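You operate a simulated robot arm through the tools that you are given. There is no shell and no other tool.

The job below is to be done with a simulated two-armed robot. You get a single attempt, and the scene is never put back.

TASK
Unlock the computer cabinet, switch the computer on and lock the cabinet again.
Fine: use the key in the window door; leave the keyboard drawer locked. Where these are worked on the way, their far stop is far enough and under half their travel is too little: window door.

It is judged by the outcome, as a careful person would: the job done as asked, and still so three seconds after it is handed in. It fails if anything else is knocked over, pushed out of place, dropped, spilled or broken.

THE ROBOT
Two 7-joint arms with fingered hands on one trunk that stands fixed in place. Base frame: the origin is at the foot of the trunk, x ahead of it, y to its left, z up. Lengths are in m, angles in rad, forces in N, time in s.
The left shoulder is at [0.02, 0.269, 1.197], the right one opposite. Each reaches about 1.298 m from its shoulder. Payload 5 kg a hand.
The TCP of each hand is the grasp point between the finger pads, 0.042 m short of the fingertips. In the tool frame z runs along the fingers and y along their closing line. The gripper opens to 0.208 m; its body begins 0.119 m behind the TCP. The gripper is a hand of 4 fingers: y runs from the thumb to the fingers, the wrist lies at [0, 0, -0.317] in the tool frame, and closing takes about 1.5 s.
Orientation is told as [roll, pitch, yaw] about the base's x, y, z axes, in that order, counted from this pose: with the fingers straight down and closing along the base's y, the tool's x points along the base's -x, its y along +y and its z along -z.

THE INTERFACE
- The arms move only by the tool send_rows. It takes "left_motion", "right_motion" or both (then of equal length, played together; a hand with none holds still); each is one flat list of numbers, 7 for each row, row after row: the shift along the tool's x, y, z in m, then the turn, a rotation vector about the tool's x, y, z in rad, then the finger opening in m, from 0 to 0.208. In form: [tx, ty, tz, ax, ay, az, grip, tx, ty, tz, ax, ay, az, grip, ...]. A call has 1 to 20 rows; each row shifts and turns the commanded pose from where the row before left it, along the tool's axes as they then stand. A row lasts 0.2 s, in which the tool goes at most 0.05 m and 0.15 rad; a call with a longer step from one row to the next is refused whole, and so is a gripper value outside its range. Where a pose cannot be reached the arm comes as near as it can. A force on the tool above 40 N (or 10 N above the force at the start of the call, whichever is more), or a blocked arm, ends the call early, and 0.2 s more pass. The fingers move at their own pace (about 0.153 m/s each) and stop on an object; they squeeze with about 32 N. The grip force told is the motor's: it shows also when the fingers shut on nothing. Time passes only in rows, and 0.2 s behind the last, so rows that do not move let the fingers close. It gives the time, the measured TCP pose, the force on the tool (base axes), the opening and the grip force at its end, in the units of the frame above (readings bear some noise), with the torque about the TCP (base axes, N m) and any sound that the robot's microphone picked up.
- Cameras (640 x 400 px; columns grow to the right, rows downward): "scene" is now at [0.147, -0.0084, 1.4579]; the picture's right is [-0.22, -0.97, 0.00], its down [-0.60, 0.14, -0.79] and it looks along [0.77, -0.18, -0.61] (base axes); focal length 214 px, centre (320, 200). "left" rides on the left gripper at [-0.093, 0.002, -0.146] in its tool frame; the picture's right is [-0.02, -1.00, 0.00], its down [0.84, -0.01, -0.54] and it looks along [0.54, -0.01, 0.84] (tool axes); focal length 280 px, centre (320, 200). "right" rides on the right gripper at [0.093, 0.001, -0.146] in its tool frame; the picture's right is [-0.01, 1.00, 0.00], its down [-0.84, -0.01, -0.54] and it looks along [-0.54, -0.01, 0.84] (tool axes); focal length 280 px, centre (320, 200). There is no depth. A picture from a camera that has moved, and an enlarged one, comes with that camera's place and axes in the base frame and with its lens. The place of the scene camera against the robot may be out by one fixed shift of up to 0.018 m in any direction.
- get_image(camera): a new picture of that camera. The clock stands still meanwhile.
- raise_lower(by): moves the trunk up (or, below 0, down) by that many m; the arms and the scene camera ride with it, the base frame stays. It gives what a move gives, with no picture.
- hand_shape(shape, hand): the hand has 4 fingers and takes this shape, open, in about a second: jaw (thumb against the fingers, like two jaws); tri (thumb and two fingers); tip (a fingertip pinch); poke (one finger out to press); point (the index stretched); flat (the hand flat); cup (the hand cupped); fist (a fist). The gripper value then closes the fingers along that shape, each until it touches; the sizes above hold for jaw. It gives what a move gives, with no picture.
- turn_head(pan, tilt): turns the head with the scene camera to pan (to the left, within 1.396 rad either way) and tilt (down, from -0.506 to 1.204), counted from straight ahead of the robot (the tilt from the chest, where the trunk bows). It gives what a move gives.
- enlarge(camera, box): a new picture of the part [left, top, right, bottom] of that camera's present view, enlarged. The clock stands still meanwhile.
- hand_in(): hands the job in; it is judged then, once.

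Nothing tells you positions but the pictures and the camera data. Unless the task says otherwise, let go and move clear before handing in.

The tools are called after ">>>" by a JSON object that holds its "api" and its "payload". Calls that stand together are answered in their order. send_rows: Moves the arms, as the interface text tells. Its arguments: {"type":"object","properties":{"left_motion":{"type":"array","items":{"type":"number"}},"right_motion":{"type":"array","items":{"type":"number"}}},"required":[]} The other tools are called the same way: raise_lower (by) moves the trunk up or down; hand_shape (shape, hand) gives the hand a shape; turn_head (pan, tilt) turns the head that bears the scene camera; get_image (camera) takes a picture; enlarge (camera, box) takes an enlarged picture of a part of a camera's view; hand_in () hands the job in.

At the start:

```text
time_s: 0.0
left_eef_pos: [0.6639, 0.1234, 1.3439]
left_orientation: [0.001, 0.0, -0.186]
left_contact_force: [0.6, -0.2, -0.7]
left_torque: [-0.02, 0.01, 0.01]
left_grip_width: 0.2077
left_finger_force: 0.1
left_shape: jaw
right_eef_pos: [0.6569, -0.4035, 1.3797]
right_orientation: [0.0, 0.0, -0.188]
right_contact_force: [-1.1, -0.3, -0.1]
right_torque: [0.03, -0.01, 0.03]
right_grip_width: 0.2078
right_finger_force: 0.0
right_shape: jaw
trunk travel left (down, up): [-0.575, 0.046]
head pan, tilt (commanded): [-0.225, 0.656]
```

scene: 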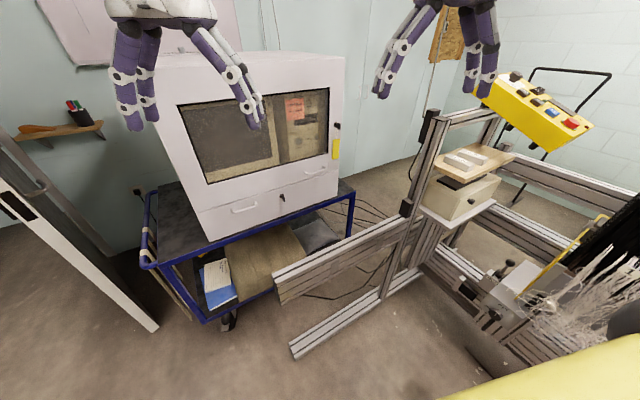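
right: 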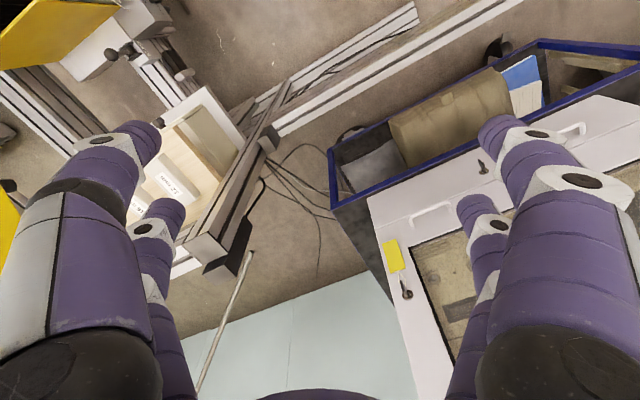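
left: 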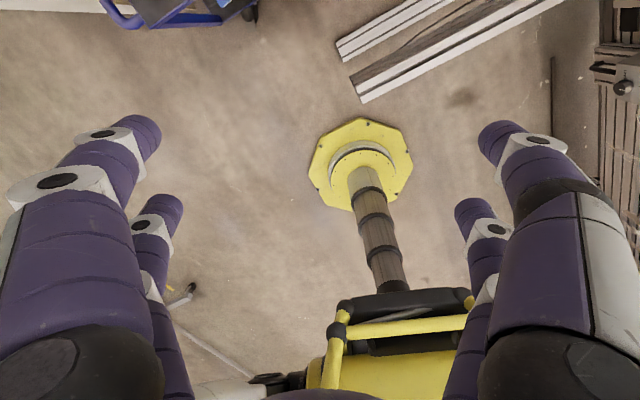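

I see a white computer cabinet on a blue cart ahead, with a window door (key near its right edge) and a keyboard drawer below with its own lock. I'll take enlarged pictures first to locate the key, handle and hinge.

>>> {"api": "enlarge", "payload": {"camera": "scene", "box": [140, 50, 360, 250]}}

>>> {"api": "enlarge", "payload": {"camera": "scene", "box": [260, 80, 360, 220]}}

>>> {"api": "enlarge", "payload": {"camera": "right", "box": [340, 80, 640, 400]}}

```text
2.00 times, centred on (250, 150) of scene
camera zoom: at [0.147, -0.0084, 1.4579], right [-0.22, -0.97, 0.0], down [-0.6, 0.14, -0.79], along [0.77, -0.18, -0.61], focal length 429 px, centre (460, 300)
```

zoom: 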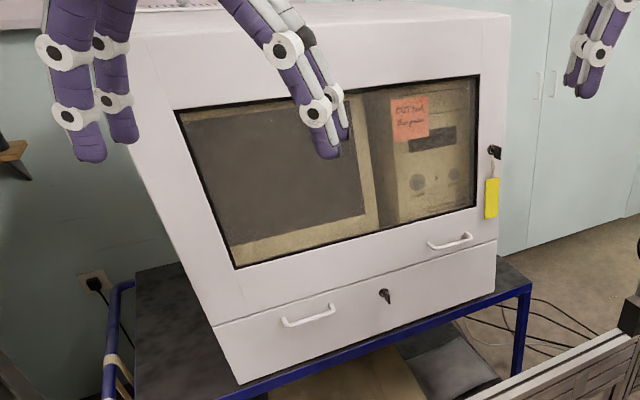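

```text
2.86 times, centred on (310, 150) of scene
camera zoom: at [0.147, -0.0084, 1.4579], right [-0.22, -0.97, 0.0], down [-0.6, 0.14, -0.79], along [0.77, -0.18, -0.61], focal length 613 px, centre (349, 343)
```

zoom: 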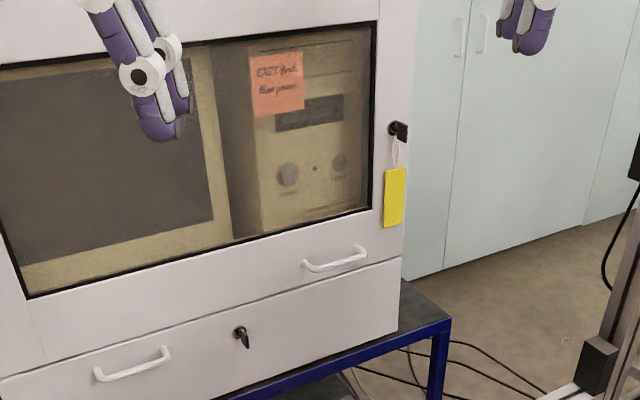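

```text
1.25 times, centred on (490, 240) of right
camera zoom: at [0.5658, -0.384, 1.5251], right [0.2, 0.98, 0.0], down [0.83, -0.17, 0.54], along [0.53, -0.11, -0.84], focal length 350 px, centre (108, 150)
```

zoom: 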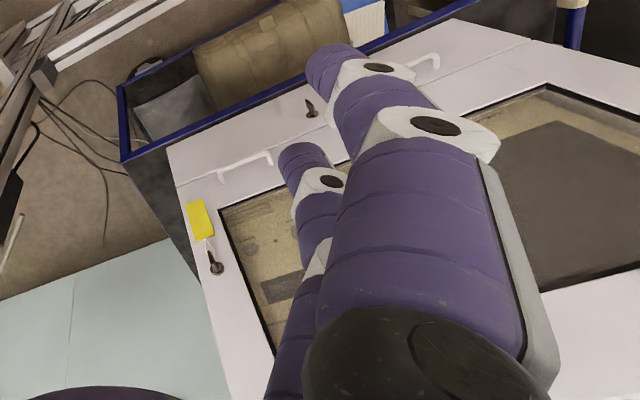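

The key bow sits near [1.08, -0.30, 1.14] by triangulation. I'll move the left hand aside for a clear view and look closer.

>>> {"api": "send_rows", "payload": {"left_motion": [0.03, 0.04, 0, 0, 0, 0, 0.208, 0.03, 0.04, 0, 0, 0, 0, 0.208, 0.03, 0.04, 0, 0, 0, 0, 0.208, 0.03, 0.04, 0, 0, 0, 0, 0.208, 0.03, 0.04, 0, 0, 0, 0, 0.208, 0.03, 0.04, 0, 0, 0, 0, 0.208], "right_motion": [0.03, -0.02, 0, 0, 0, 0, 0.208, 0.03, -0.02, 0, 0, 0, 0, 0.208, 0.03, -0.02, 0, 0, 0, 0, 0.208, 0.03, -0.02, 0, 0, 0, 0, 0.208, 0.03, -0.02, 0, 0, 0, 0, 0.208, 0.03, -0.02, 0, 0, 0, 0, 0.208]}}

>>> {"api": "turn_head", "payload": {"pan": -0.1, "tilt": 0.4}}

>>> {"api": "get_image", "payload": {"camera": "scene"}}

>>> {"api": "get_image", "payload": {"camera": "right"}}

```text
time_s: 1.4
left_eef_pos: [0.5291, 0.3937, 1.346]
left_orientation: [-0.002, -0.003, -0.184]
left_contact_force: [-1.1, 0.3, 0.5]
left_torque: [-0.08, -0.26, 0.02]
left_grip_width: 0.2077
left_finger_force: 0.1
left_shape: jaw
right_eef_pos: [0.4544, -0.4858, 1.3821]
right_orientation: [0.0, -0.005, -0.185]
right_contact_force: [-1.3, 0.3, 1.4]
right_torque: [-0.12, -0.23, 0.0]
right_grip_width: 0.2078
right_finger_force: 0.0
right_shape: jaw
trunk travel left (down, up): [-0.575, 0.046]
head pan, tilt (commanded): [-0.225, 0.656]
```

```text
time_s: 2.2
left_eef_pos: [0.5309, 0.3914, 1.3445]
left_orientation: [0.0, -0.003, -0.186]
left_contact_force: [-1.2, 0.7, 0.4]
left_torque: [-0.05, -0.16, 0.01]
left_grip_width: 0.208
left_finger_force: 0.0
left_shape: jaw
right_eef_pos: [0.4561, -0.4876, 1.381]
right_orientation: [0.0, -0.001, -0.184]
right_contact_force: [-1.0, 0.0, 0.0]
right_torque: [-0.05, -0.18, 0.04]
right_grip_width: 0.2078
right_finger_force: 0.0
right_shape: jaw
trunk travel left (down, up): [-0.575, 0.046]
head pan, tilt (commanded): [-0.099, 0.4]
```

```text
taken
camera scene: at [0.1532, 0.0021, 1.4813], right [-0.1, -0.99, 0.0], down [-0.39, 0.04, -0.92], along [0.92, -0.09, -0.39], focal length 214 px, centre (320, 200)
```

scene: 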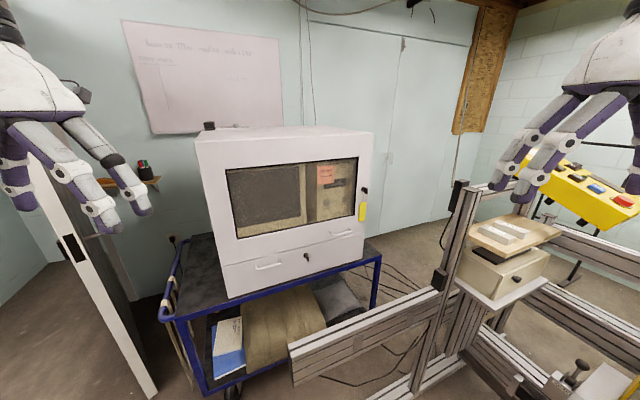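

```text
taken
camera right: at [0.365, -0.4681, 1.5263], right [0.2, 0.98, 0.0], down [0.82, -0.17, 0.54], along [0.53, -0.11, -0.84], focal length 280 px, centre (320, 200)
```

right: 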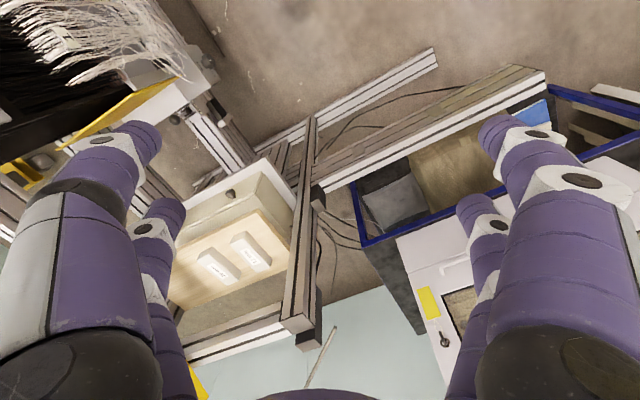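

>>> {"api": "enlarge", "payload": {"camera": "scene", "box": [300, 150, 380, 200]}}

>>> {"api": "enlarge", "payload": {"camera": "scene", "box": [190, 120, 390, 300]}}

>>> {"api": "enlarge", "payload": {"camera": "scene", "box": [350, 180, 374, 225]}}

>>> {"api": "enlarge", "payload": {"camera": "scene", "box": [120, 20, 290, 130]}}

```text
8.00 times, centred on (340, 175) of scene
camera zoom: at [0.1532, 0.0021, 1.4813], right [-0.1, -0.99, 0.0], down [-0.39, 0.04, -0.92], along [0.92, -0.09, -0.39], focal length 1716 px, centre (160, 400)
```

zoom: 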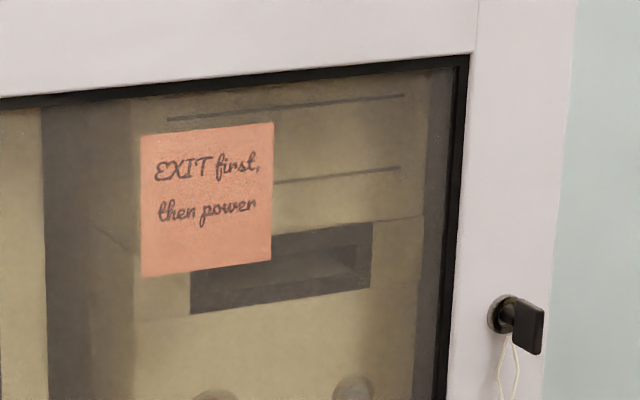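

```text
2.22 times, centred on (290, 210) of scene
camera zoom: at [0.1532, 0.0021, 1.4813], right [-0.1, -0.99, 0.0], down [-0.39, 0.04, -0.92], along [0.92, -0.09, -0.39], focal length 477 px, centre (387, 178)
```

zoom: 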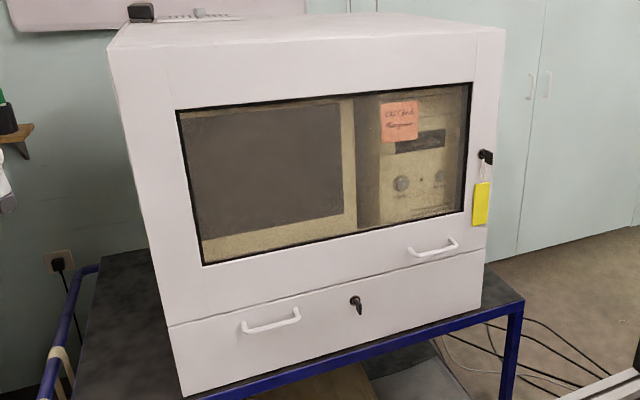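

```text
8.89 times, centred on (362, 202) of scene
camera zoom: at [0.1532, 0.0021, 1.4813], right [-0.1, -0.99, 0.0], down [-0.39, 0.04, -0.92], along [0.92, -0.09, -0.39], focal length 1906 px, centre (-53, 178)
```

zoom: 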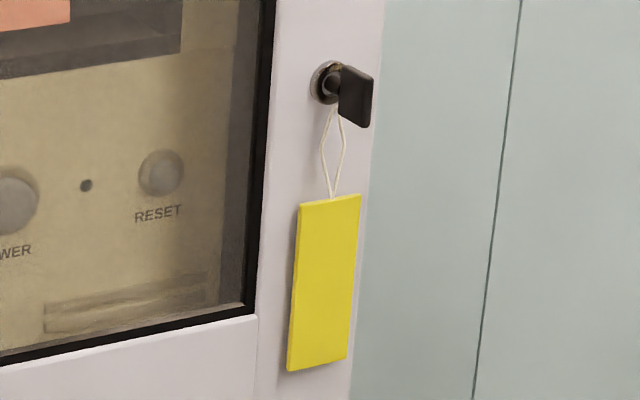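

```text
3.64 times, centred on (205, 75) of scene
camera zoom: at [0.1532, 0.0021, 1.4813], right [-0.1, -0.99, 0.0], down [-0.39, 0.04, -0.92], along [0.92, -0.09, -0.39], focal length 780 px, centre (738, 654)
```

zoom: 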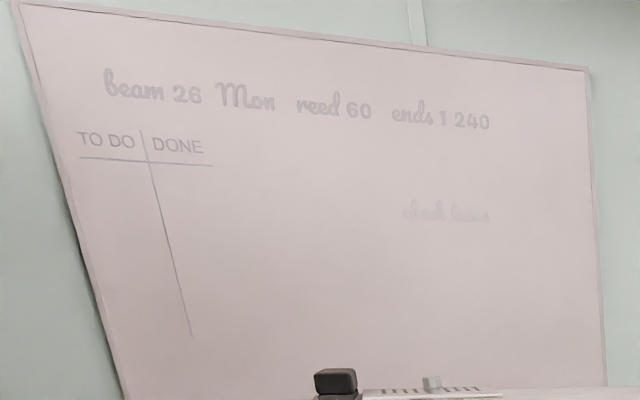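

>>> {"api": "enlarge", "payload": {"camera": "scene", "box": [320, 125, 384, 165]}}

>>> {"api": "enlarge", "payload": {"camera": "scene", "box": [190, 125, 270, 175]}}

>>> {"api": "enlarge", "payload": {"camera": "scene", "box": [205, 220, 285, 300]}}

>>> {"api": "enlarge", "payload": {"camera": "scene", "box": [290, 210, 380, 270]}}

```text
10.00 times, centred on (352, 145) of scene
camera zoom: at [0.1532, 0.0021, 1.4813], right [-0.1, -0.99, 0.0], down [-0.39, 0.04, -0.92], along [0.92, -0.09, -0.39], focal length 2145 px, centre (0, 750)
```

zoom: 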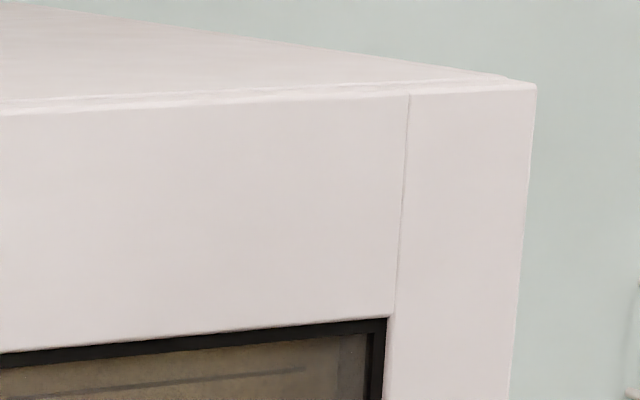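

```text
8.00 times, centred on (230, 150) of scene
camera zoom: at [0.1532, 0.0021, 1.4813], right [-0.1, -0.99, 0.0], down [-0.39, 0.04, -0.92], along [0.92, -0.09, -0.39], focal length 1716 px, centre (1040, 600)
```

zoom: 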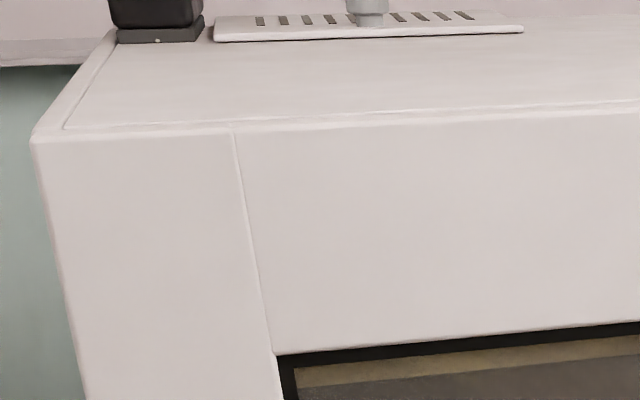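

```text
5.00 times, centred on (245, 260) of scene
camera zoom: at [0.1532, 0.0021, 1.4813], right [-0.1, -0.99, 0.0], down [-0.39, 0.04, -0.92], along [0.92, -0.09, -0.39], focal length 1072 px, centre (695, -100)
```

zoom: 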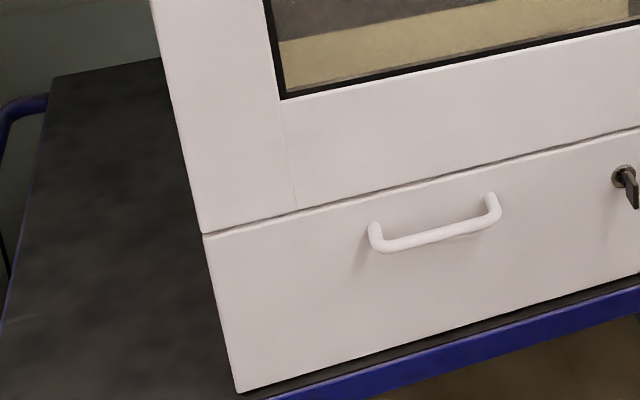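

```text
6.67 times, centred on (335, 240) of scene
camera zoom: at [0.1532, 0.0021, 1.4813], right [-0.1, -0.99, 0.0], down [-0.39, 0.04, -0.92], along [0.92, -0.09, -0.39], focal length 1430 px, centre (220, -67)
```

zoom: 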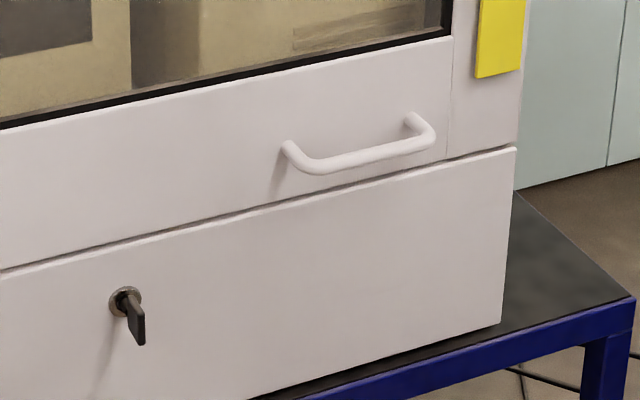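

The door is hinged on the left (the lock is on the right), with its face yawed about 17°. The lock is near [1.10, -0.30, 1.13] and the handle bar near [1.04, -0.20, 0.925]. POWER is the left round button and RESET the right one. I'll bring the right hand round to point at the door face for a close look.

>>> {"api": "send_rows", "payload": {"right_motion": [-0.03, 0, 0, 0, 0, -0.122, 0.208, -0.03, 0, 0, 0, 0, -0.122, 0.208, -0.03, 0, 0, 0, 0, -0.122, 0.208, -0.03, 0, 0, 0, 0, -0.123, 0.208, -0.045, 0, 0, 0, 0, 0, 0.208, -0.045, 0, 0, 0, 0, 0, 0.208, -0.045, 0, 0, 0, 0, 0, 0.208, -0.045, 0, 0, 0, 0, 0, 0.208]}}

>>> {"api": "send_rows", "payload": {"right_motion": [0, 0, 0, 0, -0.143, 0, 0.208, 0, 0, 0, 0, -0.143, 0, 0.208, 0, 0, 0, 0, -0.143, 0, 0.208, 0, 0, 0, 0, -0.143, 0, 0.208, 0, 0, 0, 0, -0.143, 0, 0.208, 0, 0, 0, 0, -0.143, 0, 0.208, 0, 0, 0, 0, -0.143, 0, 0.208, 0, 0, 0, 0, -0.143, 0, 0.208, 0, 0, 0, 0, -0.143, 0, 0.208, 0, 0, 0, 0, -0.143, 0, 0.208, 0, 0, 0, 0, -0.1408, 0, 0.208]}}

>>> {"api": "get_image", "payload": {"camera": "scene"}}

>>> {"api": "get_image", "payload": {"camera": "right"}}

```text
time_s: 4.0
left_eef_pos: [0.5329, 0.3928, 1.3438]
left_orientation: [-0.001, 0.002, -0.183]
left_contact_force: [0.3, 1.4, -1.2]
left_torque: [-0.16, 0.13, -0.03]
left_grip_width: 0.2077
left_finger_force: 0.1
left_shape: jaw
right_eef_pos: [0.7497, -0.4342, 1.38]
right_orientation: [0.0, 0.0, 0.304]
right_contact_force: [1.0, 0.6, 0.4]
right_torque: [-0.01, 0.05, 0.01]
right_grip_width: 0.2079
right_finger_force: 0.1
right_shape: jaw
trunk travel left (down, up): [-0.575, 0.046]
head pan, tilt (commanded): [-0.099, 0.4]
```

```text
time_s: 6.4
left_eef_pos: [0.5321, 0.3933, 1.3445]
left_orientation: [0.001, -0.001, -0.185]
left_contact_force: [-0.7, 0.4, 0.2]
left_torque: [-0.12, -0.11, 0.01]
left_grip_width: 0.2079
left_finger_force: 0.1
left_shape: jaw
right_eef_pos: [0.7482, -0.4326, 1.3769]
right_orientation: [0.933, -1.567, -0.627]
right_contact_force: [2.5, 0.9, -4.2]
right_torque: [0.22, -0.62, -0.07]
right_grip_width: 0.2079
right_finger_force: 0.2
right_shape: jaw
trunk travel left (down, up): [-0.575, 0.046]
head pan, tilt (commanded): [-0.099, 0.4]
```

```text
taken
camera scene: at [0.1554, 0.001, 1.4807], right [-0.1, -1.0, 0.0], down [-0.39, 0.04, -0.92], along [0.92, -0.09, -0.39], focal length 214 px, centre (320, 200)
```

scene: 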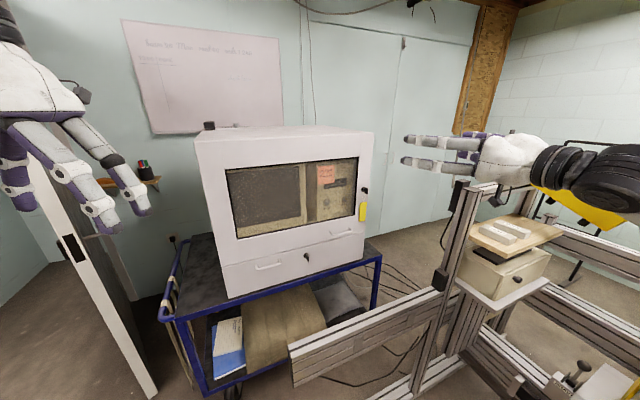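

```text
taken
camera right: at [0.6099, -0.4751, 1.2827], right [-0.3, 0.95, 0.02], down [-0.51, -0.18, 0.84], along [0.81, 0.25, 0.54], focal length 280 px, centre (320, 200)
```

right: 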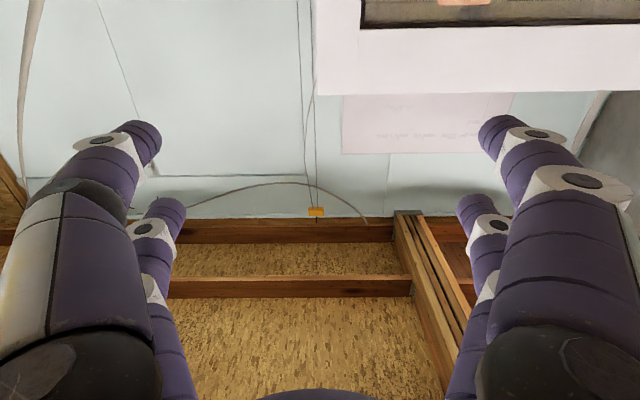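

>>> {"api": "send_rows", "payload": {"right_motion": [0.049, 0.005, 0, 0, 0, 0, 0.1, 0.049, 0.005, 0, 0, 0, 0, 0.1, 0.049, 0.005, 0, 0, 0, 0, 0.1, 0.049, 0.005, 0, 0, 0, 0, 0.1, 0.049, 0.004, 0, 0, 0, 0, 0.1, 0, 0, 0.04, 0, 0, 0, 0.1, 0, 0, 0.04, 0, 0, 0, 0.1, 0, 0, 0.04, 0, 0, 0, 0.1, 0, 0, 0, 0, 0, 0, 0.1]}}

>>> {"api": "get_image", "payload": {"camera": "scene"}}

>>> {"api": "get_image", "payload": {"camera": "right"}}

```text
time_s: 8.4
left_eef_pos: [0.532, 0.3899, 1.344]
left_orientation: [0.0, -0.001, -0.185]
left_contact_force: [-0.1, -1.1, -0.3]
left_torque: [0.07, 0.01, -0.03]
left_grip_width: 0.2076
left_finger_force: 0.1
left_shape: jaw
right_eef_pos: [0.8564, -0.3751, 1.134]
right_orientation: [1.226, -1.569, -0.924]
right_contact_force: [-0.7, -1.0, -0.4]
right_torque: [0.02, -0.04, 0.08]
right_grip_width: 0.1003
right_finger_force: 0.0
right_shape: jaw
trunk travel left (down, up): [-0.575, 0.046]
head pan, tilt (commanded): [-0.099, 0.4]
```

```text
taken
camera scene: at [0.1549, 0.001, 1.4812], right [-0.1, -0.99, 0.0], down [-0.39, 0.04, -0.92], along [0.92, -0.09, -0.39], focal length 214 px, centre (320, 200)
```

scene: 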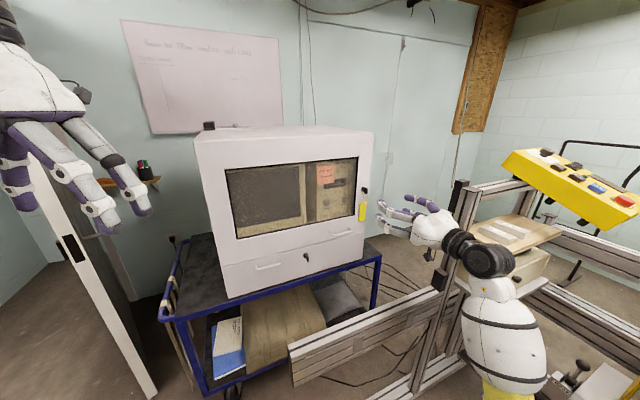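

```text
taken
camera right: at [0.7171, -0.4176, 1.0398], right [-0.3, 0.95, 0.02], down [-0.51, -0.17, 0.84], along [0.81, 0.24, 0.54], focal length 280 px, centre (320, 200)
```

right: 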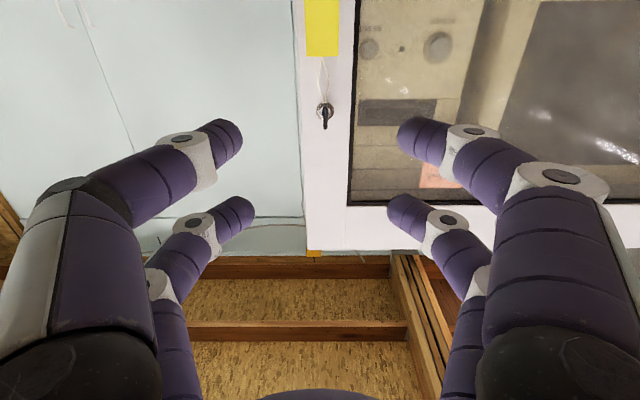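

>>> {"api": "enlarge", "payload": {"camera": "right", "box": [290, 60, 370, 140]}}

>>> {"api": "enlarge", "payload": {"camera": "scene", "box": [340, 170, 480, 270]}}

```text
5.00 times, centred on (330, 100) of right
camera zoom: at [0.7171, -0.4176, 1.0398], right [-0.3, 0.95, 0.02], down [-0.51, -0.17, 0.84], along [0.81, 0.24, 0.54], focal length 1402 px, centre (270, 700)
```

zoom: 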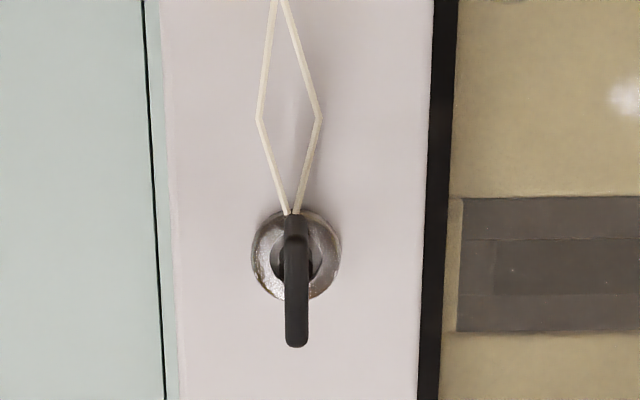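

```text
4.00 times, centred on (410, 220) of scene
camera zoom: at [0.1549, 0.001, 1.4812], right [-0.1, -0.99, 0.0], down [-0.39, 0.04, -0.92], along [0.92, -0.09, -0.39], focal length 858 px, centre (-40, 120)
```

zoom: 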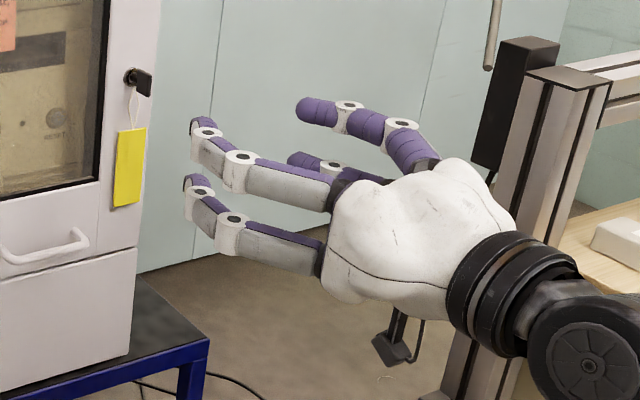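

>>> {"api": "send_rows", "payload": {"right_motion": [-0.04, 0, 0, 0, 0, 0, 0.1, -0.04, 0, 0, 0, 0, 0, 0.1, 0, 0, 0, 0, 0, 0, 0.1]}}

>>> {"api": "enlarge", "payload": {"camera": "right", "box": [290, 0, 370, 80]}}

>>> {"api": "get_image", "payload": {"camera": "right"}}

```text
time_s: 9.2
left_eef_pos: [0.5326, 0.3912, 1.3454]
left_orientation: [0.0, -0.001, -0.184]
left_contact_force: [1.0, -1.2, -0.1]
left_torque: [0.05, 0.04, -0.01]
left_grip_width: 0.2078
left_finger_force: 0.0
left_shape: jaw
right_eef_pos: [0.8549, -0.3759, 1.2147]
right_orientation: [0.829, -1.568, -0.524]
right_contact_force: [0.0, 0.0, -0.7]
right_torque: [0.01, -0.03, 0.04]
right_grip_width: 0.1003
right_finger_force: 0.0
right_shape: jaw
trunk travel left (down, up): [-0.575, 0.046]
head pan, tilt (commanded): [-0.099, 0.4]
```

```text
5.00 times, centred on (330, 40) of right
camera zoom: at [0.7157, -0.4173, 1.12], right [-0.3, 0.95, 0.02], down [-0.51, -0.17, 0.84], along [0.81, 0.24, 0.54], focal length 1402 px, centre (270, 1000)
```

zoom: 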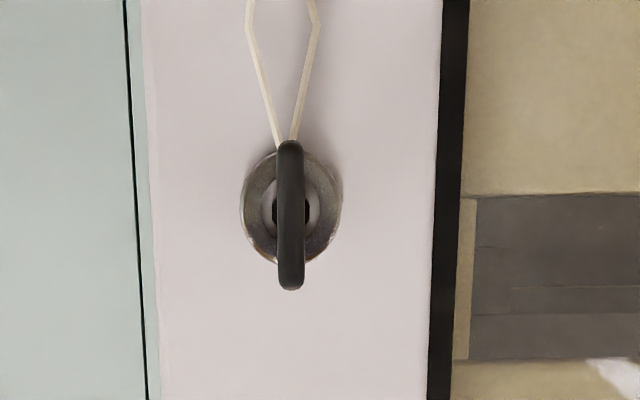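

```text
taken
camera right: at [0.7157, -0.4173, 1.12], right [-0.3, 0.95, 0.02], down [-0.51, -0.17, 0.84], along [0.81, 0.24, 0.54], focal length 280 px, centre (320, 200)
```

right: 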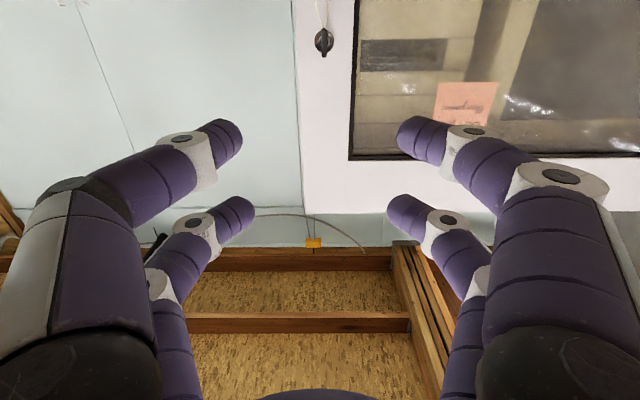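

The lock face sits at about [1.075, -0.307, 1.141]. The key bow is a thin vertical plate about 28 mm tall that sticks out about 30 mm. I'll look at the fingertip-pinch shape, which should suit it better than the jaw.

>>> {"api": "hand_shape", "payload": {"shape": "tip", "hand": "right"}}

>>> {"api": "get_image", "payload": {"camera": "right"}}

>>> {"api": "enlarge", "payload": {"camera": "scene", "box": [340, 140, 480, 240]}}

```text
time_s: 10.1
left_eef_pos: [0.5319, 0.3925, 1.345]
left_orientation: [0.002, 0.001, -0.185]
left_contact_force: [0.4, -0.6, 0.6]
left_torque: [-0.01, -0.01, 0.01]
left_grip_width: 0.2079
left_finger_force: 0.0
left_shape: jaw
right_eef_pos: [0.8551, -0.3756, 1.2138]
right_orientation: [0.968, -1.571, -0.663]
right_contact_force: [-0.4, -0.2, -0.3]
right_torque: [-0.02, 0.03, -0.04]
right_grip_width: 0.2081
right_finger_force: 0.1
right_shape: tip
trunk travel left (down, up): [-0.575, 0.046]
head pan, tilt (commanded): [-0.099, 0.4]
```

```text
taken
camera right: at [0.7156, -0.4169, 1.1201], right [-0.3, 0.95, 0.02], down [-0.51, -0.17, 0.84], along [0.81, 0.24, 0.54], focal length 280 px, centre (320, 200)
```

right: 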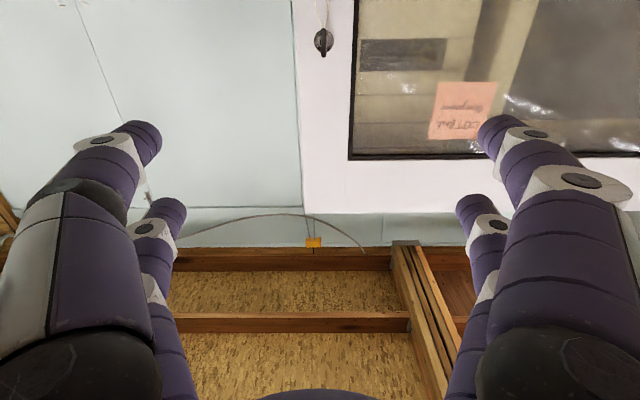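

```text
4.00 times, centred on (410, 190) of scene
camera zoom: at [0.1548, 0.0018, 1.4811], right [-0.1, -1.0, 0.0], down [-0.39, 0.04, -0.92], along [0.92, -0.09, -0.39], focal length 858 px, centre (-40, 240)
```

zoom: 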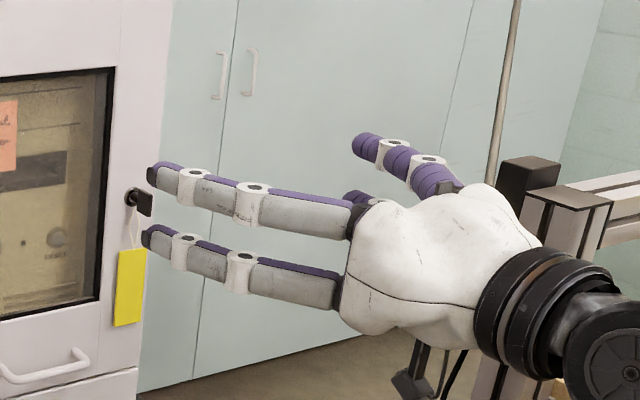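

>>> {"api": "send_rows", "payload": {"right_motion": [0, 0, 0, 0, 0, 0, 0.02, 0, 0, 0, 0, 0, 0, 0.02, 0, 0, 0, 0, 0, 0, 0.02, 0, 0, 0, 0, 0, 0, 0.02, 0, 0, 0, 0, 0, 0, 0.02, 0, 0, 0, 0, 0, 0, 0.02, 0, 0, 0, 0, 0, 0, 0.02]}}

>>> {"api": "get_image", "payload": {"camera": "right"}}

>>> {"api": "enlarge", "payload": {"camera": "scene", "box": [340, 140, 480, 240]}}

```text
time_s: 11.7
left_eef_pos: [0.5307, 0.3926, 1.3447]
left_orientation: [-0.001, -0.001, -0.186]
left_contact_force: [0.0, 0.8, 0.8]
left_torque: [0.03, 0.0, 0.01]
left_grip_width: 0.208
left_finger_force: 0.1
left_shape: jaw
right_eef_pos: [0.8541, -0.3747, 1.2141]
right_orientation: [1.032, -1.572, -0.727]
right_contact_force: [-1.0, -0.5, 0.1]
right_torque: [0.02, -0.03, -0.01]
right_grip_width: 0.0205
right_finger_force: 0.0
right_shape: tip
trunk travel left (down, up): [-0.575, 0.046]
head pan, tilt (commanded): [-0.099, 0.4]
```

```text
taken
camera right: at [0.7156, -0.417, 1.1201], right [-0.3, 0.95, 0.02], down [-0.51, -0.17, 0.84], along [0.81, 0.24, 0.54], focal length 280 px, centre (320, 200)
```

right: 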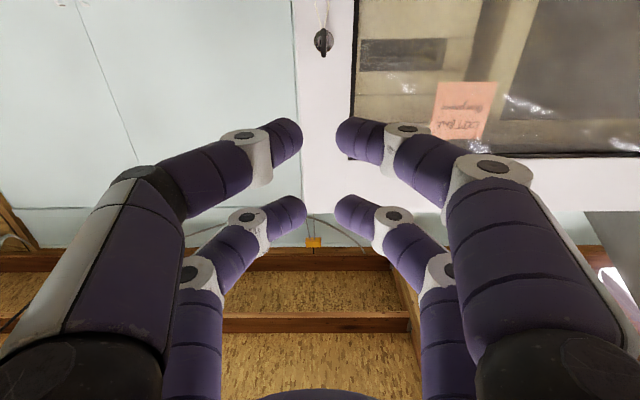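

```text
4.00 times, centred on (410, 190) of scene
camera zoom: at [0.1548, 0.0017, 1.4811], right [-0.1, -1.0, 0.0], down [-0.39, 0.04, -0.92], along [0.92, -0.09, -0.39], focal length 858 px, centre (-40, 240)
```

zoom: 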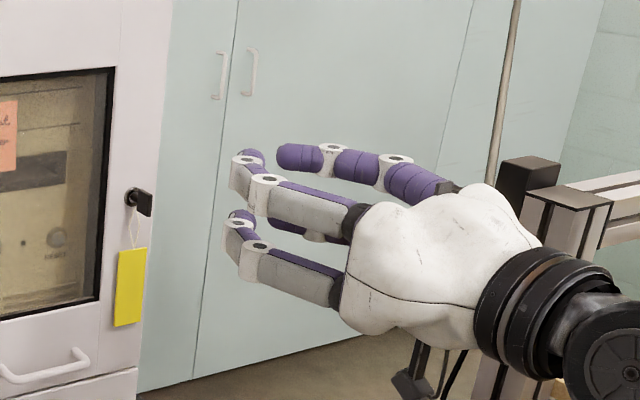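

All four fingers take part, as two pairs about 58 mm apart, so I'll grip the bow with the lower pair only and leave the upper pair above the key. First I'll check in free space that the wrist can roll 90° each way.

>>> {"api": "send_rows", "payload": {"right_motion": [0, 0, 0, 0, 0, 0.15, 0.06, 0, 0, 0, 0, 0, 0.15, 0.06, 0, 0, 0, 0, 0, 0.15, 0.06, 0, 0, 0, 0, 0, 0.15, 0.06, 0, 0, 0, 0, 0, 0.15, 0.06, 0, 0, 0, 0, 0, 0.15, 0.06, 0, 0, 0, 0, 0, 0.15, 0.06, 0, 0, 0, 0, 0, 0.15, 0.06, 0, 0, 0, 0, 0, 0.15, 0.06, 0, 0, 0, 0, 0, 0.15, 0.06, 0, 0, 0, 0, 0, 0.07, 0.06]}}

>>> {"api": "get_image", "payload": {"camera": "right"}}

>>> {"api": "get_image", "payload": {"camera": "scene"}}

```text
time_s: 14.1
left_eef_pos: [0.5321, 0.3917, 1.3437]
left_orientation: [0.001, 0.0, -0.185]
left_contact_force: [0.2, 0.9, -0.6]
left_torque: [-0.03, -0.03, -0.01]
left_grip_width: 0.2078
left_finger_force: 0.1
left_shape: jaw
right_eef_pos: [0.8556, -0.3921, 1.2141]
right_orientation: [1.561, -0.023, -1.288]
right_contact_force: [-0.1, 0.4, 0.8]
right_torque: [0.04, -0.02, 0.0]
right_grip_width: 0.0595
right_finger_force: 0.1
right_shape: tip
trunk travel left (down, up): [-0.575, 0.046]
head pan, tilt (commanded): [-0.099, 0.4]
```

```text
taken
camera right: at [0.6892, -0.3425, 1.2136], right [0.01, 0.01, 1.0], down [-0.28, -0.96, 0.01], along [0.96, -0.28, 0.0], focal length 280 px, centre (320, 200)
```

right: 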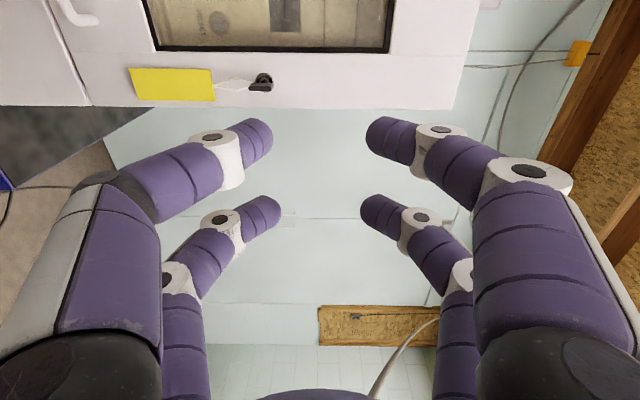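

```text
taken
camera scene: at [0.1548, 0.0019, 1.4811], right [-0.1, -0.99, 0.0], down [-0.39, 0.04, -0.92], along [0.92, -0.09, -0.39], focal length 214 px, centre (320, 200)
```

scene: 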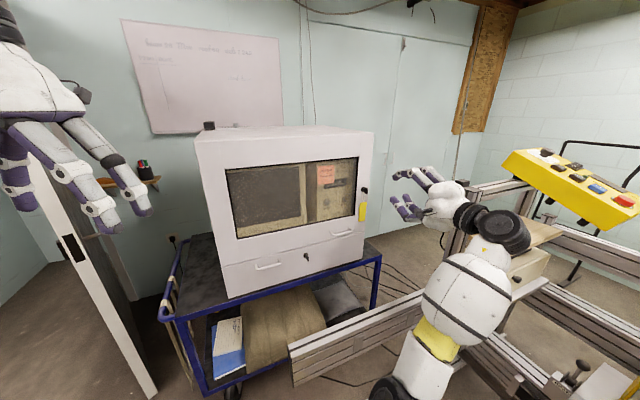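

>>> {"api": "send_rows", "payload": {"right_motion": [0, 0, 0, 0, 0, -0.15, 0.06, 0, 0, 0, 0, 0, -0.15, 0.06, 0, 0, 0, 0, 0, -0.15, 0.06, 0, 0, 0, 0, 0, -0.15, 0.06, 0, 0, 0, 0, 0, -0.15, 0.06, 0, 0, 0, 0, 0, -0.15, 0.06, 0, 0, 0, 0, 0, -0.15, 0.06, 0, 0, 0, 0, 0, -0.15, 0.06, 0, 0, 0, 0, 0, -0.15, 0.06, 0, 0, 0, 0, 0, -0.15, 0.06, 0, 0, 0, 0, 0, -0.07, 0.06]}}

>>> {"api": "send_rows", "payload": {"right_motion": [0, 0, 0, 0, 0, -0.15, 0.06, 0, 0, 0, 0, 0, -0.15, 0.06, 0, 0, 0, 0, 0, -0.15, 0.06, 0, 0, 0, 0, 0, -0.15, 0.06, 0, 0, 0, 0, 0, -0.15, 0.06, 0, 0, 0, 0, 0, -0.15, 0.06, 0, 0, 0, 0, 0, -0.15, 0.06, 0, 0, 0, 0, 0, -0.15, 0.06, 0, 0, 0, 0, 0, -0.15, 0.06, 0, 0, 0, 0, 0, -0.15, 0.06, 0, 0, 0, 0, 0, -0.07, 0.06]}}

>>> {"api": "get_image", "payload": {"camera": "right"}}

>>> {"api": "get_image", "payload": {"camera": "scene"}}

```text
time_s: 16.5
left_eef_pos: [0.532, 0.3934, 1.3441]
left_orientation: [0.001, 0.0, -0.185]
left_contact_force: [0.6, -0.7, -0.3]
left_torque: [0.01, -0.03, -0.01]
left_grip_width: 0.2078
left_finger_force: 0.0
left_shape: jaw
right_eef_pos: [0.8566, -0.375, 1.2128]
right_orientation: [-1.105, -1.57, 1.411]
right_contact_force: [-0.4, 1.1, -0.4]
right_torque: [0.01, 0.01, 0.0]
right_grip_width: 0.0598
right_finger_force: 0.1
right_shape: tip
trunk travel left (down, up): [-0.575, 0.046]
head pan, tilt (commanded): [-0.099, 0.4]
```

```text
time_s: 18.9
left_eef_pos: [0.5303, 0.3913, 1.345]
left_orientation: [-0.001, 0.001, -0.185]
left_contact_force: [0.2, 0.1, 0.2]
left_torque: [0.02, 0.02, 0.0]
left_grip_width: 0.208
left_finger_force: 0.1
left_shape: jaw
right_eef_pos: [0.8565, -0.3752, 1.2144]
right_orientation: [-1.571, 0.0, 1.875]
right_contact_force: [0.5, 0.1, 0.2]
right_torque: [-0.02, -0.01, 0.01]
right_grip_width: 0.0597
right_finger_force: 0.1
right_shape: tip
trunk travel left (down, up): [-0.575, 0.046]
head pan, tilt (commanded): [-0.099, 0.4]
```

```text
taken
camera right: at [0.7446, -0.5079, 1.2126], right [0.0, 0.01, -1.0], down [-0.77, 0.64, 0.01], along [0.64, 0.77, 0.01], focal length 280 px, centre (320, 200)
```

right: 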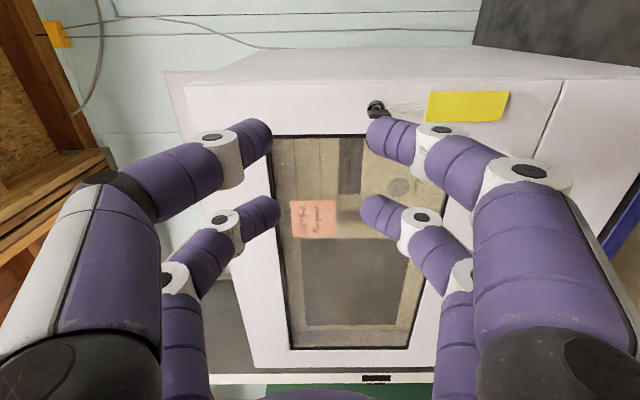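

```text
taken
camera scene: at [0.1548, 0.0017, 1.4811], right [-0.1, -1.0, 0.0], down [-0.39, 0.04, -0.92], along [0.92, -0.09, -0.39], focal length 214 px, centre (320, 200)
```

scene: 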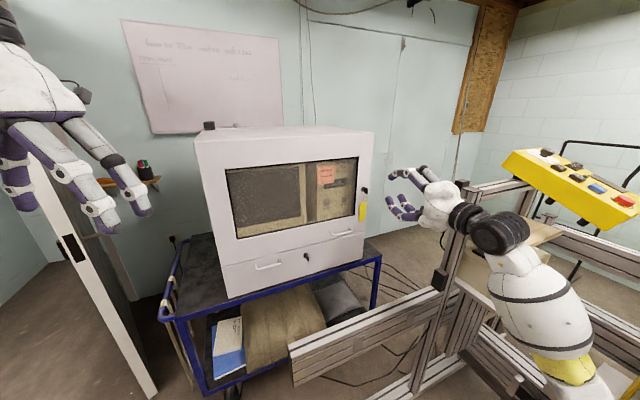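

Rolling negative works cleanly, while +90° is at the arm's limit. I'll return to zero roll and line the lower finger pair up with the key, stopping short of it to check.

>>> {"api": "send_rows", "payload": {"right_motion": [0, 0, 0, 0, 0, 0.15, 0.06, 0, 0, 0, 0, 0, 0.15, 0.06, 0, 0, 0, 0, 0, 0.15, 0.06, 0, 0, 0, 0, 0, 0.15, 0.06, 0, 0, 0, 0, 0, 0.15, 0.06, 0, 0, 0, 0, 0, 0.15, 0.06, 0, 0, 0, 0, 0, 0.15, 0.06, 0, 0, 0, 0, 0, 0.15, 0.06, 0, 0, 0, 0, 0, 0.15, 0.06, 0, 0, 0, 0, 0, 0.15, 0.06, 0, 0, 0, 0, 0, 0.07, 0.06, 0.022, 0.002, 0.04, 0, 0, 0, 0.06, 0.022, 0.0025, 0.04, 0, 0, 0, 0.06, 0, 0, 0.02, 0, 0, 0, 0.06, 0, 0, 0, 0, 0, 0, 0.06]}}

>>> {"api": "get_image", "payload": {"camera": "right"}}

>>> {"api": "enlarge", "payload": {"camera": "scene", "box": [340, 160, 440, 230]}}

```text
time_s: 22.1
left_eef_pos: [0.5325, 0.3912, 1.3431]
left_orientation: [0.0, 0.001, -0.186]
left_contact_force: [0.6, -0.4, -0.2]
left_torque: [-0.02, 0.04, -0.01]
left_grip_width: 0.208
left_finger_force: 0.1
left_shape: jaw
right_eef_pos: [0.9492, -0.3419, 1.1708]
right_orientation: [0.963, -1.571, -0.661]
right_contact_force: [-0.3, -0.3, -0.3]
right_torque: [0.02, 0.0, 0.03]
right_grip_width: 0.0598
right_finger_force: 0.1
right_shape: tip
trunk travel left (down, up): [-0.575, 0.046]
head pan, tilt (commanded): [-0.099, 0.4]
```

```text
taken
camera right: at [0.8101, -0.3838, 1.0765], right [-0.3, 0.95, 0.02], down [-0.51, -0.17, 0.84], along [0.81, 0.24, 0.54], focal length 280 px, centre (320, 200)
```

right: 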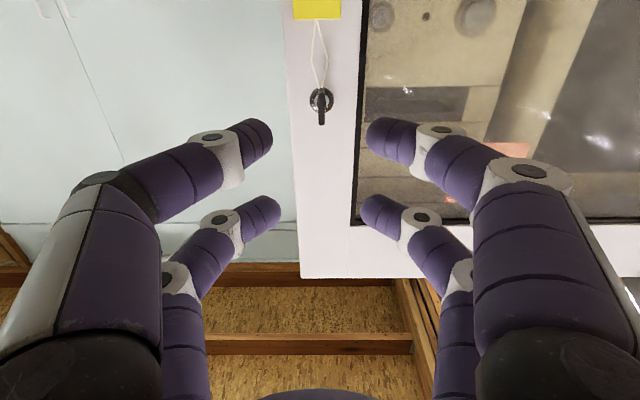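

```text
5.71 times, centred on (390, 195) of scene
camera zoom: at [0.1549, 0.0016, 1.4811], right [-0.1, -0.99, 0.0], down [-0.39, 0.04, -0.92], along [0.92, -0.09, -0.39], focal length 1226 px, centre (-80, 229)
```

zoom: 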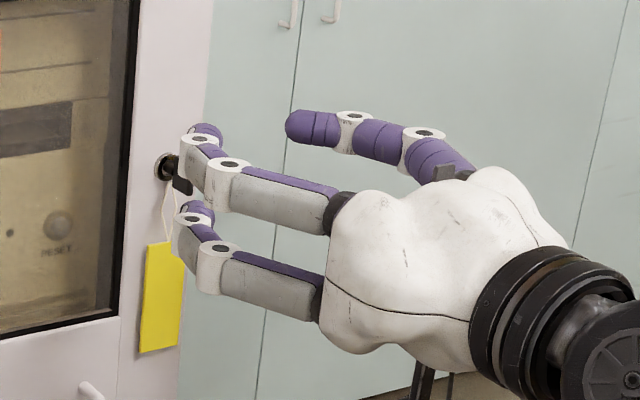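

>>> {"api": "send_rows", "payload": {"right_motion": [0, 0, 0.02, 0, 0, 0, 0.06, 0, 0, 0.02, 0, 0, 0, 0.06, 0, 0, 0.02, 0, 0, 0, 0.06, 0, 0, 0.015, 0, 0, 0, 0.06, 0, 0, 0, 0, 0, 0, 0.06]}}

>>> {"api": "get_image", "payload": {"camera": "right"}}

>>> {"api": "enlarge", "payload": {"camera": "right", "box": [260, 60, 380, 240]}}

>>> {"api": "enlarge", "payload": {"camera": "scene", "box": [340, 160, 440, 230]}}

```text
time_s: 23.3
left_eef_pos: [0.5309, 0.3915, 1.3448]
left_orientation: [-0.001, -0.001, -0.187]
left_contact_force: [0.2, -0.8, 0.5]
left_torque: [0.01, 0.02, 0.01]
left_grip_width: 0.208
left_finger_force: 0.1
left_shape: jaw
right_eef_pos: [1.021, -0.3183, 1.17]
right_orientation: [1.163, -1.57, -0.859]
right_contact_force: [0.0, 0.1, 0.8]
right_torque: [-0.01, -0.01, 0.01]
right_grip_width: 0.0598
right_finger_force: 0.0
right_shape: tip
trunk travel left (down, up): [-0.575, 0.046]
head pan, tilt (commanded): [-0.099, 0.4]
```

```text
taken
camera right: at [0.8821, -0.3605, 1.0763], right [-0.3, 0.95, 0.01], down [-0.51, -0.17, 0.84], along [0.81, 0.24, 0.54], focal length 280 px, centre (320, 200)
```

right: 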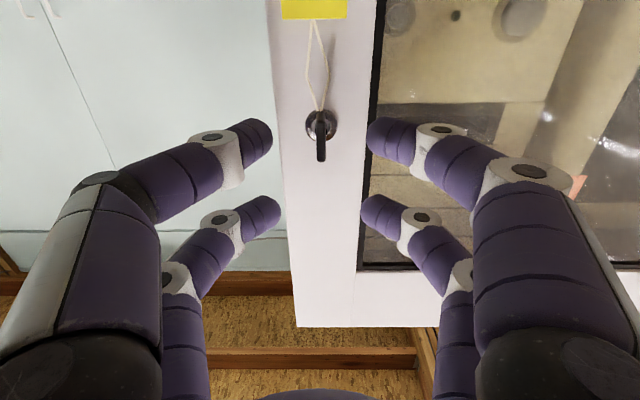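

```text
2.22 times, centred on (320, 150) of right
camera zoom: at [0.8821, -0.3605, 1.0763], right [-0.3, 0.95, 0.01], down [-0.51, -0.17, 0.84], along [0.81, 0.24, 0.54], focal length 623 px, centre (320, 311)
```

zoom: 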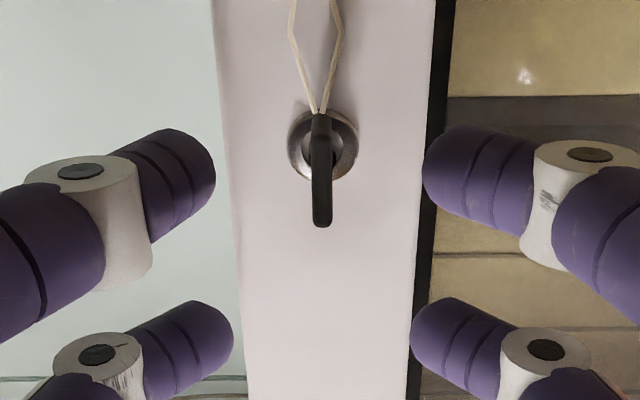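

```text
5.71 times, centred on (390, 195) of scene
camera zoom: at [0.1549, 0.0016, 1.4811], right [-0.1, -0.99, 0.0], down [-0.39, 0.04, -0.92], along [0.92, -0.09, -0.39], focal length 1226 px, centre (-80, 229)
```

zoom: 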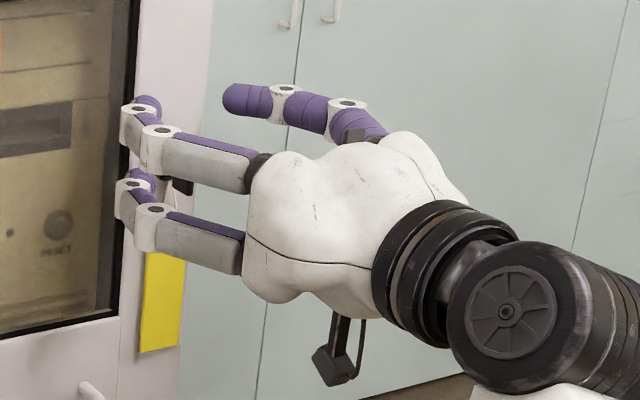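

>>> {"api": "send_rows", "payload": {"right_motion": [0, 0, 0.006, 0, 0, 0, 0.06, 0, 0, 0, 0, 0, 0, 0.04, 0, 0, 0, 0, 0, 0, 0.02, 0, 0, 0, 0, 0, 0, 0.0, 0, 0, 0, 0, 0, 0, 0.0, 0, 0, 0, 0, 0, 0, 0.0, 0, 0, 0, 0, 0, 0, 0.0]}}

>>> {"api": "get_image", "payload": {"camera": "right"}}

>>> {"api": "enlarge", "payload": {"camera": "right", "box": [260, 60, 380, 240]}}

>>> {"api": "enlarge", "payload": {"camera": "scene", "box": [340, 160, 440, 230]}}

```text
time_s: 24.9
left_eef_pos: [0.5311, 0.3921, 1.3454]
left_orientation: [-0.001, 0.0, -0.184]
left_contact_force: [-0.2, 0.2, -0.1]
left_torque: [-0.01, 0.02, -0.01]
left_grip_width: 0.2078
left_finger_force: 0.0
left_shape: jaw
right_eef_pos: [1.0277, -0.3186, 1.1708]
right_orientation: [1.033, -1.571, -0.732]
right_contact_force: [0.3, -0.1, 0.4]
right_torque: [-0.04, -0.01, 0.01]
right_grip_width: 0.0002
right_finger_force: 32.1
right_shape: tip
trunk travel left (down, up): [-0.575, 0.046]
head pan, tilt (commanded): [-0.099, 0.4]
```

```text
taken
camera right: at [0.8876, -0.359, 1.0761], right [-0.3, 0.95, 0.02], down [-0.51, -0.17, 0.84], along [0.81, 0.24, 0.54], focal length 280 px, centre (320, 200)
```

right: 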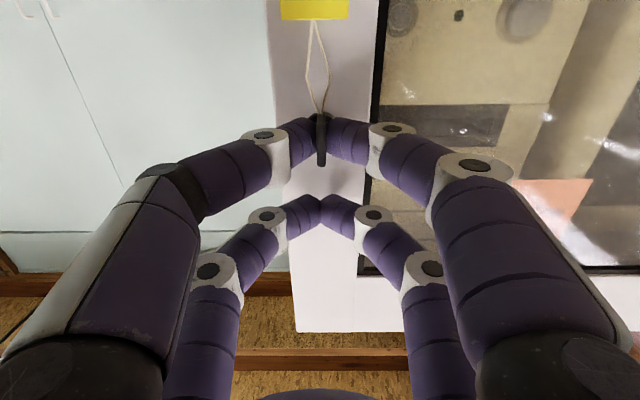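

```text
2.22 times, centred on (320, 150) of right
camera zoom: at [0.8876, -0.359, 1.0761], right [-0.3, 0.95, 0.02], down [-0.51, -0.17, 0.84], along [0.81, 0.24, 0.54], focal length 623 px, centre (320, 311)
```

zoom: 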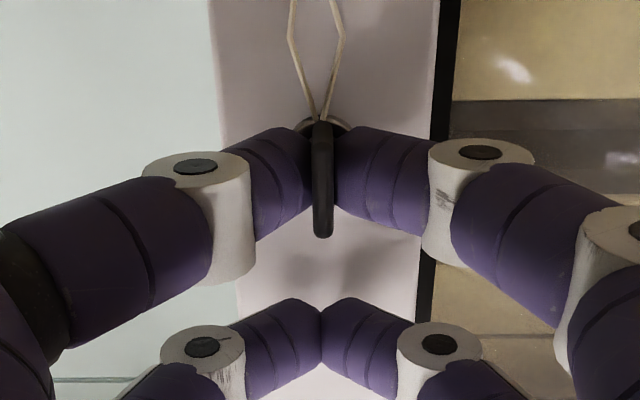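

```text
5.71 times, centred on (390, 195) of scene
camera zoom: at [0.1549, 0.0017, 1.4811], right [-0.1, -1.0, 0.0], down [-0.39, 0.04, -0.92], along [0.92, -0.09, -0.39], focal length 1226 px, centre (-80, 229)
```

zoom: 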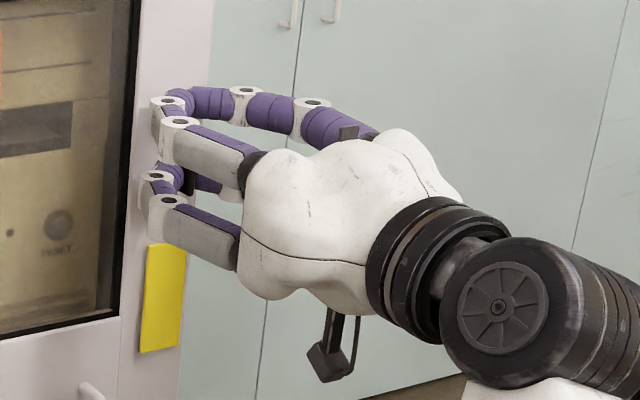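

The lower pair is gripping the key bow. I'll try turning it counter-clockwise about the lock axis, a little at first, and watch the torque.

>>> {"api": "send_rows", "payload": {"right_motion": [0.00015, 0.0029, 0, 0, 0, -0.1, 0, 0.00015, 0.0029, 0, 0, 0, -0.1, 0, 0.00015, 0.0029, 0, 0, 0, -0.1, 0]}}

>>> {"api": "enlarge", "payload": {"camera": "right", "box": [220, 60, 420, 240]}}

```text
time_s: 25.7
left_eef_pos: [0.5317, 0.3913, 1.3451]
left_orientation: [0.0, 0.001, -0.185]
left_contact_force: [0.2, -0.2, 1.3]
left_torque: [0.04, -0.04, 0.0]
left_grip_width: 0.2079
left_finger_force: 0.0
left_shape: jaw
right_eef_pos: [1.0247, -0.3089, 1.1697]
right_orientation: [-1.573, -1.27, 1.875]
right_contact_force: [-0.3, 1.0, 2.4]
right_torque: [0.28, -0.02, 0.01]
right_grip_width: 0.0
right_finger_force: 32.1
right_shape: tip
trunk travel left (down, up): [-0.575, 0.046]
head pan, tilt (commanded): [-0.099, 0.4]
```

```text
2.22 times, centred on (320, 150) of right
camera zoom: at [0.8934, -0.3771, 1.0795], right [-0.29, 0.92, -0.28], down [-0.59, 0.07, 0.81], along [0.76, 0.4, 0.52], focal length 623 px, centre (320, 311)
```

zoom: 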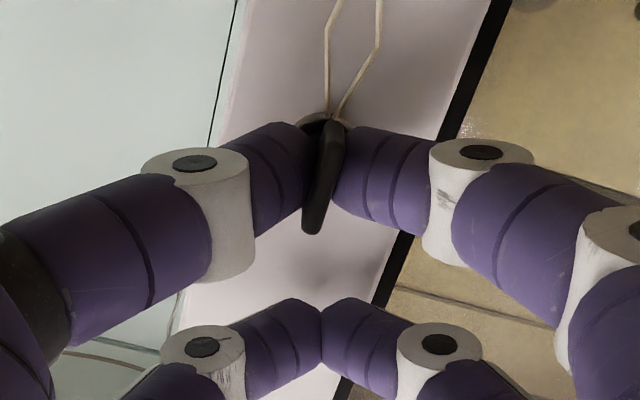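

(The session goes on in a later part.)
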